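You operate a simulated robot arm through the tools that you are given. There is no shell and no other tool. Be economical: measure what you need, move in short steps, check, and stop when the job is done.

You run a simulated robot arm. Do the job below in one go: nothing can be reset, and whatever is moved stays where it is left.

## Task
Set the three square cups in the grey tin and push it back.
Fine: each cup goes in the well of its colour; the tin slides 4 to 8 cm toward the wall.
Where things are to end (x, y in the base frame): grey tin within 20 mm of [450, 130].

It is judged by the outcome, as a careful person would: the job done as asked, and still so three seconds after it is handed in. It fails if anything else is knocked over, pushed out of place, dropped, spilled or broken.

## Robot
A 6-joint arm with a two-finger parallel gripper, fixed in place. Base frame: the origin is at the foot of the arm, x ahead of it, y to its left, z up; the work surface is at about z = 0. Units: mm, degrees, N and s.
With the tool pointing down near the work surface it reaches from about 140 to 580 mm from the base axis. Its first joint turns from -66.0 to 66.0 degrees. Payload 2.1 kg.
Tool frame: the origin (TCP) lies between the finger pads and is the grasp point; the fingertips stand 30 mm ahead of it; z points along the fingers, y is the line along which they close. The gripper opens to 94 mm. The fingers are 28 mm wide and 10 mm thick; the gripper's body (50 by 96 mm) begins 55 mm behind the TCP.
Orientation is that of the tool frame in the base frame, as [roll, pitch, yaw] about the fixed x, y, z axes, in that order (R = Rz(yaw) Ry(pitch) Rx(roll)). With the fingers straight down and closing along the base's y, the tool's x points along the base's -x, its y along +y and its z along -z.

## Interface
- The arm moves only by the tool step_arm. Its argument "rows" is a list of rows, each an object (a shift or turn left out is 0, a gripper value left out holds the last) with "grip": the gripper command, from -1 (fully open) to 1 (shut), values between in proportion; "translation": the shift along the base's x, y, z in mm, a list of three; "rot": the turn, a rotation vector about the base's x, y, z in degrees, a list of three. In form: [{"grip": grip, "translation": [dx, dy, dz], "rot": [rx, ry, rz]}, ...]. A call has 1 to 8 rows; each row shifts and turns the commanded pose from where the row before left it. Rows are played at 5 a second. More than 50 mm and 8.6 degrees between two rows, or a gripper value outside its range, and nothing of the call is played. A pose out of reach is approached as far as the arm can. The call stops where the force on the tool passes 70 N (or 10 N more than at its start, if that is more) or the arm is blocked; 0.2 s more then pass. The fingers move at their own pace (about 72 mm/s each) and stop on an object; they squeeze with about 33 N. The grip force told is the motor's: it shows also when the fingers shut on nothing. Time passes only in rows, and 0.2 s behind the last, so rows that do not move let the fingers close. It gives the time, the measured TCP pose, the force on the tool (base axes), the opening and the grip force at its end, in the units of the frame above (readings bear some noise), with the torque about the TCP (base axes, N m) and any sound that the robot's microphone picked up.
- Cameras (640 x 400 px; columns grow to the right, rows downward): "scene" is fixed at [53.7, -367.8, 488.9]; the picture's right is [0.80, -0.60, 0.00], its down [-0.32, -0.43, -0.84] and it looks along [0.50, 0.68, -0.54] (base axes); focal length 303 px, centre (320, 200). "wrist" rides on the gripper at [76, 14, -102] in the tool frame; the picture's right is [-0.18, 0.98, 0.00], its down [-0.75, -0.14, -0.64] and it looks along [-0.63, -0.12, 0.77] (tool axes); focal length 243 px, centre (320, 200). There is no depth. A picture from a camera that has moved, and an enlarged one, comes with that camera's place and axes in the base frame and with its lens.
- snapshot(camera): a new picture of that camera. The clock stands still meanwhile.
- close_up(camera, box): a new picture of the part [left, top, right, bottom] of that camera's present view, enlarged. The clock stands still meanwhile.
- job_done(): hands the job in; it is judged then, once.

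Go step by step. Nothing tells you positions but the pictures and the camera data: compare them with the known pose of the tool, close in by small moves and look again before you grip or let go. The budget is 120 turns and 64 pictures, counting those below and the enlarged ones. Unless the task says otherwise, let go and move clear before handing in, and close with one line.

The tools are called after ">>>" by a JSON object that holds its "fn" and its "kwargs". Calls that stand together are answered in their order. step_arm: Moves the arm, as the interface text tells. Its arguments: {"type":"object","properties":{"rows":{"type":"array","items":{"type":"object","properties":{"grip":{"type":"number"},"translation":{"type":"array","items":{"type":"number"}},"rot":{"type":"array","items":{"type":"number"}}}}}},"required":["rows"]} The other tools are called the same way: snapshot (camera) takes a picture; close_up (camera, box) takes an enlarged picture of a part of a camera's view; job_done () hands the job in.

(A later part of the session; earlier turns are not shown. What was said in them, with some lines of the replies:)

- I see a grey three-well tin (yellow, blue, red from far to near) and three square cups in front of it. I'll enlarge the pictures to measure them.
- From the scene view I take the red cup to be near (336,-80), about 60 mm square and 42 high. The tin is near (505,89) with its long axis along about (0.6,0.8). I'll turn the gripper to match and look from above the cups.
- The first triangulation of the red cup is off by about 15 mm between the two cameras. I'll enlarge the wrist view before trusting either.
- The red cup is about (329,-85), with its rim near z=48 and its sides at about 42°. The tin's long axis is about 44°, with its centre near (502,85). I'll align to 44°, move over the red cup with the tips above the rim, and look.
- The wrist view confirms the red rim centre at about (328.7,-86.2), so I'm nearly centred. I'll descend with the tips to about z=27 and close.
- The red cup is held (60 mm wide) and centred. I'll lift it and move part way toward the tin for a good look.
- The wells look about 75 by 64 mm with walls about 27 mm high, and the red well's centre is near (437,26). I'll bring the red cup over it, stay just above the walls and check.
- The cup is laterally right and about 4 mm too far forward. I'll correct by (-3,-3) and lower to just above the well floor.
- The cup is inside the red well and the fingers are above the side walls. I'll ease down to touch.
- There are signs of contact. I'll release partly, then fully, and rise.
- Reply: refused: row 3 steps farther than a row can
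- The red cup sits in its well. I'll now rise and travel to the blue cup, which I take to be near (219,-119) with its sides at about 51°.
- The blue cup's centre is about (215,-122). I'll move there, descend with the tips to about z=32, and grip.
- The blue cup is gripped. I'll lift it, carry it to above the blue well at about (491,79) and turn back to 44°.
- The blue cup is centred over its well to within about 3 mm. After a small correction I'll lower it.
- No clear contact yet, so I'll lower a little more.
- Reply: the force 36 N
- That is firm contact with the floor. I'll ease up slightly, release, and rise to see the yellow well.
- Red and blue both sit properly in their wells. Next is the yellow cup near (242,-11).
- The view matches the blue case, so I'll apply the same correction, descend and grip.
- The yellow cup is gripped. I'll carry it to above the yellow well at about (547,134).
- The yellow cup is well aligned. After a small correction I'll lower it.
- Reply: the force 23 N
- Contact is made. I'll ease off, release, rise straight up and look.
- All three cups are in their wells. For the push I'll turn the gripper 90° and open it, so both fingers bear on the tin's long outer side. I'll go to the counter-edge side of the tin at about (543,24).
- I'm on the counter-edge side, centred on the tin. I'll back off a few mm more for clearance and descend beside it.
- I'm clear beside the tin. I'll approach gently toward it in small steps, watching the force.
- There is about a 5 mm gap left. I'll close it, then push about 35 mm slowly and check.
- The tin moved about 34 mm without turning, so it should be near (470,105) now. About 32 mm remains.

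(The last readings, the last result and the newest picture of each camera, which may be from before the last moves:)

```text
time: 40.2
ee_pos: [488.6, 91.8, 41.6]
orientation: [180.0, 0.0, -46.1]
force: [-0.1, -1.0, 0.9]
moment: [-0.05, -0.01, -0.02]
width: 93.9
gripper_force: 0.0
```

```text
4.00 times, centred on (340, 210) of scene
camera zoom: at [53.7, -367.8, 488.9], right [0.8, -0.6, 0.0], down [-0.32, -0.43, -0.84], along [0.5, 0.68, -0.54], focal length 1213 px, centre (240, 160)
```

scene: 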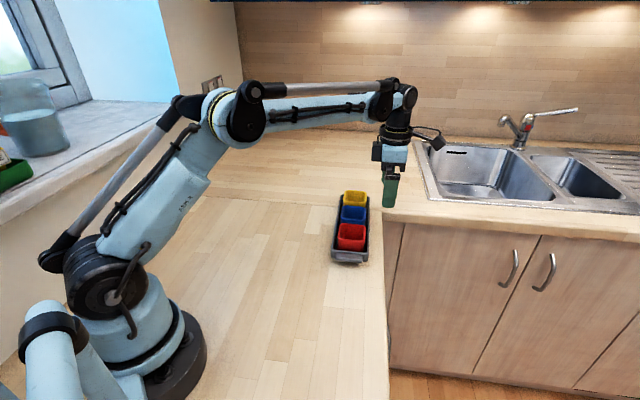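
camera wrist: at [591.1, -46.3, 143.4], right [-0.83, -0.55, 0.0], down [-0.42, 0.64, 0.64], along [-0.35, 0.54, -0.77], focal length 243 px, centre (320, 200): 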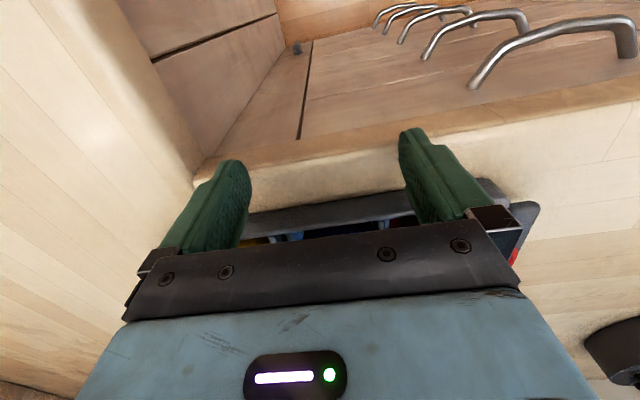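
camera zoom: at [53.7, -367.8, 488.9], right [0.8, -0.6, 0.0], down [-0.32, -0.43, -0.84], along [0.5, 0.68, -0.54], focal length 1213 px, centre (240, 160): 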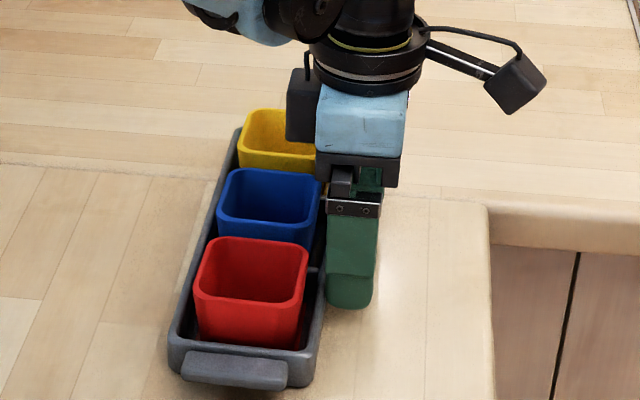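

The tin has slid to about (450,130). I'll back away from it, rise, and check its position from above.

>>> {"fn": "step_arm", "kwargs": {"rows": [{"translation": [7, -7.2, 0]}, {"translation": [12, -12.5, 0]}, {"translation": [12, -12.5, 0]}, {"translation": [0, 0, 40]}, {"translation": [0, 0, 45]}, {"translation": [0, 0, 45]}, {"translation": [0, 0, 25]}, {}]}}

>>> {"fn": "snapshot", "kwargs": {"camera": "wrist"}}

>>> {"fn": "close_up", "kwargs": {"camera": "scene", "box": [260, 170, 420, 270]}}

```text
time: 42.0
ee_pos: [519.0, 60.5, 200.0]
orientation: [179.9, -0.1, -45.9]
force: [0.7, -0.1, -0.5]
moment: [-0.01, 0.01, -0.02]
width: 93.7
gripper_force: 0.1
```

```text
21 pictures are left
camera wrist: at [560.5, -5.3, 300.8], right [-0.84, -0.55, 0.0], down [-0.42, 0.64, 0.64], along [-0.35, 0.54, -0.77], focal length 243 px, centre (320, 200)
```

wrist: 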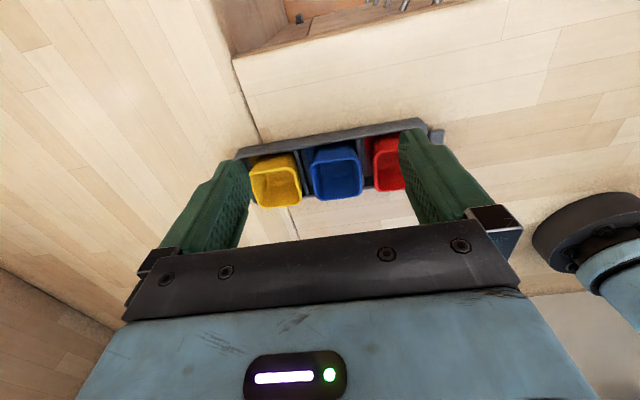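

```text
4.00 times, centred on (340, 220) of scene
camera zoom: at [53.7, -367.8, 488.9], right [0.8, -0.6, 0.0], down [-0.32, -0.43, -0.84], along [0.5, 0.68, -0.54], focal length 1213 px, centre (240, 120)
```

zoom: 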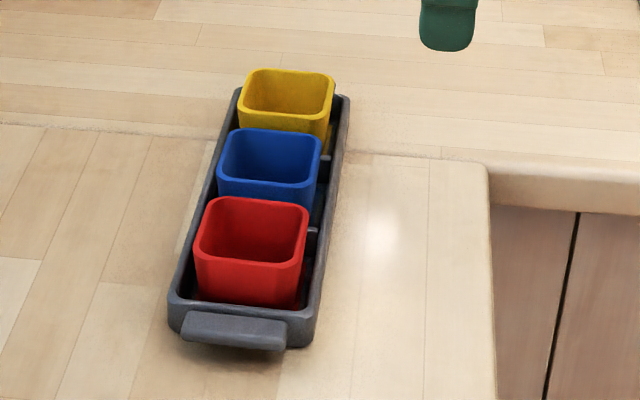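

The tin's rim corners give a centre of about (451,130), about 66 mm from where it started. All three cups stand in the wells of their colours and the gripper is clear, so I'm handing in.

>>> {"fn": "job_done", "kwargs": {}}

```text
The job is handed in.
```

The red, blue and yellow cups are in their matching wells, and the tin was pushed about 66 mm toward the wall to about (450, 130), measured from the pictures.
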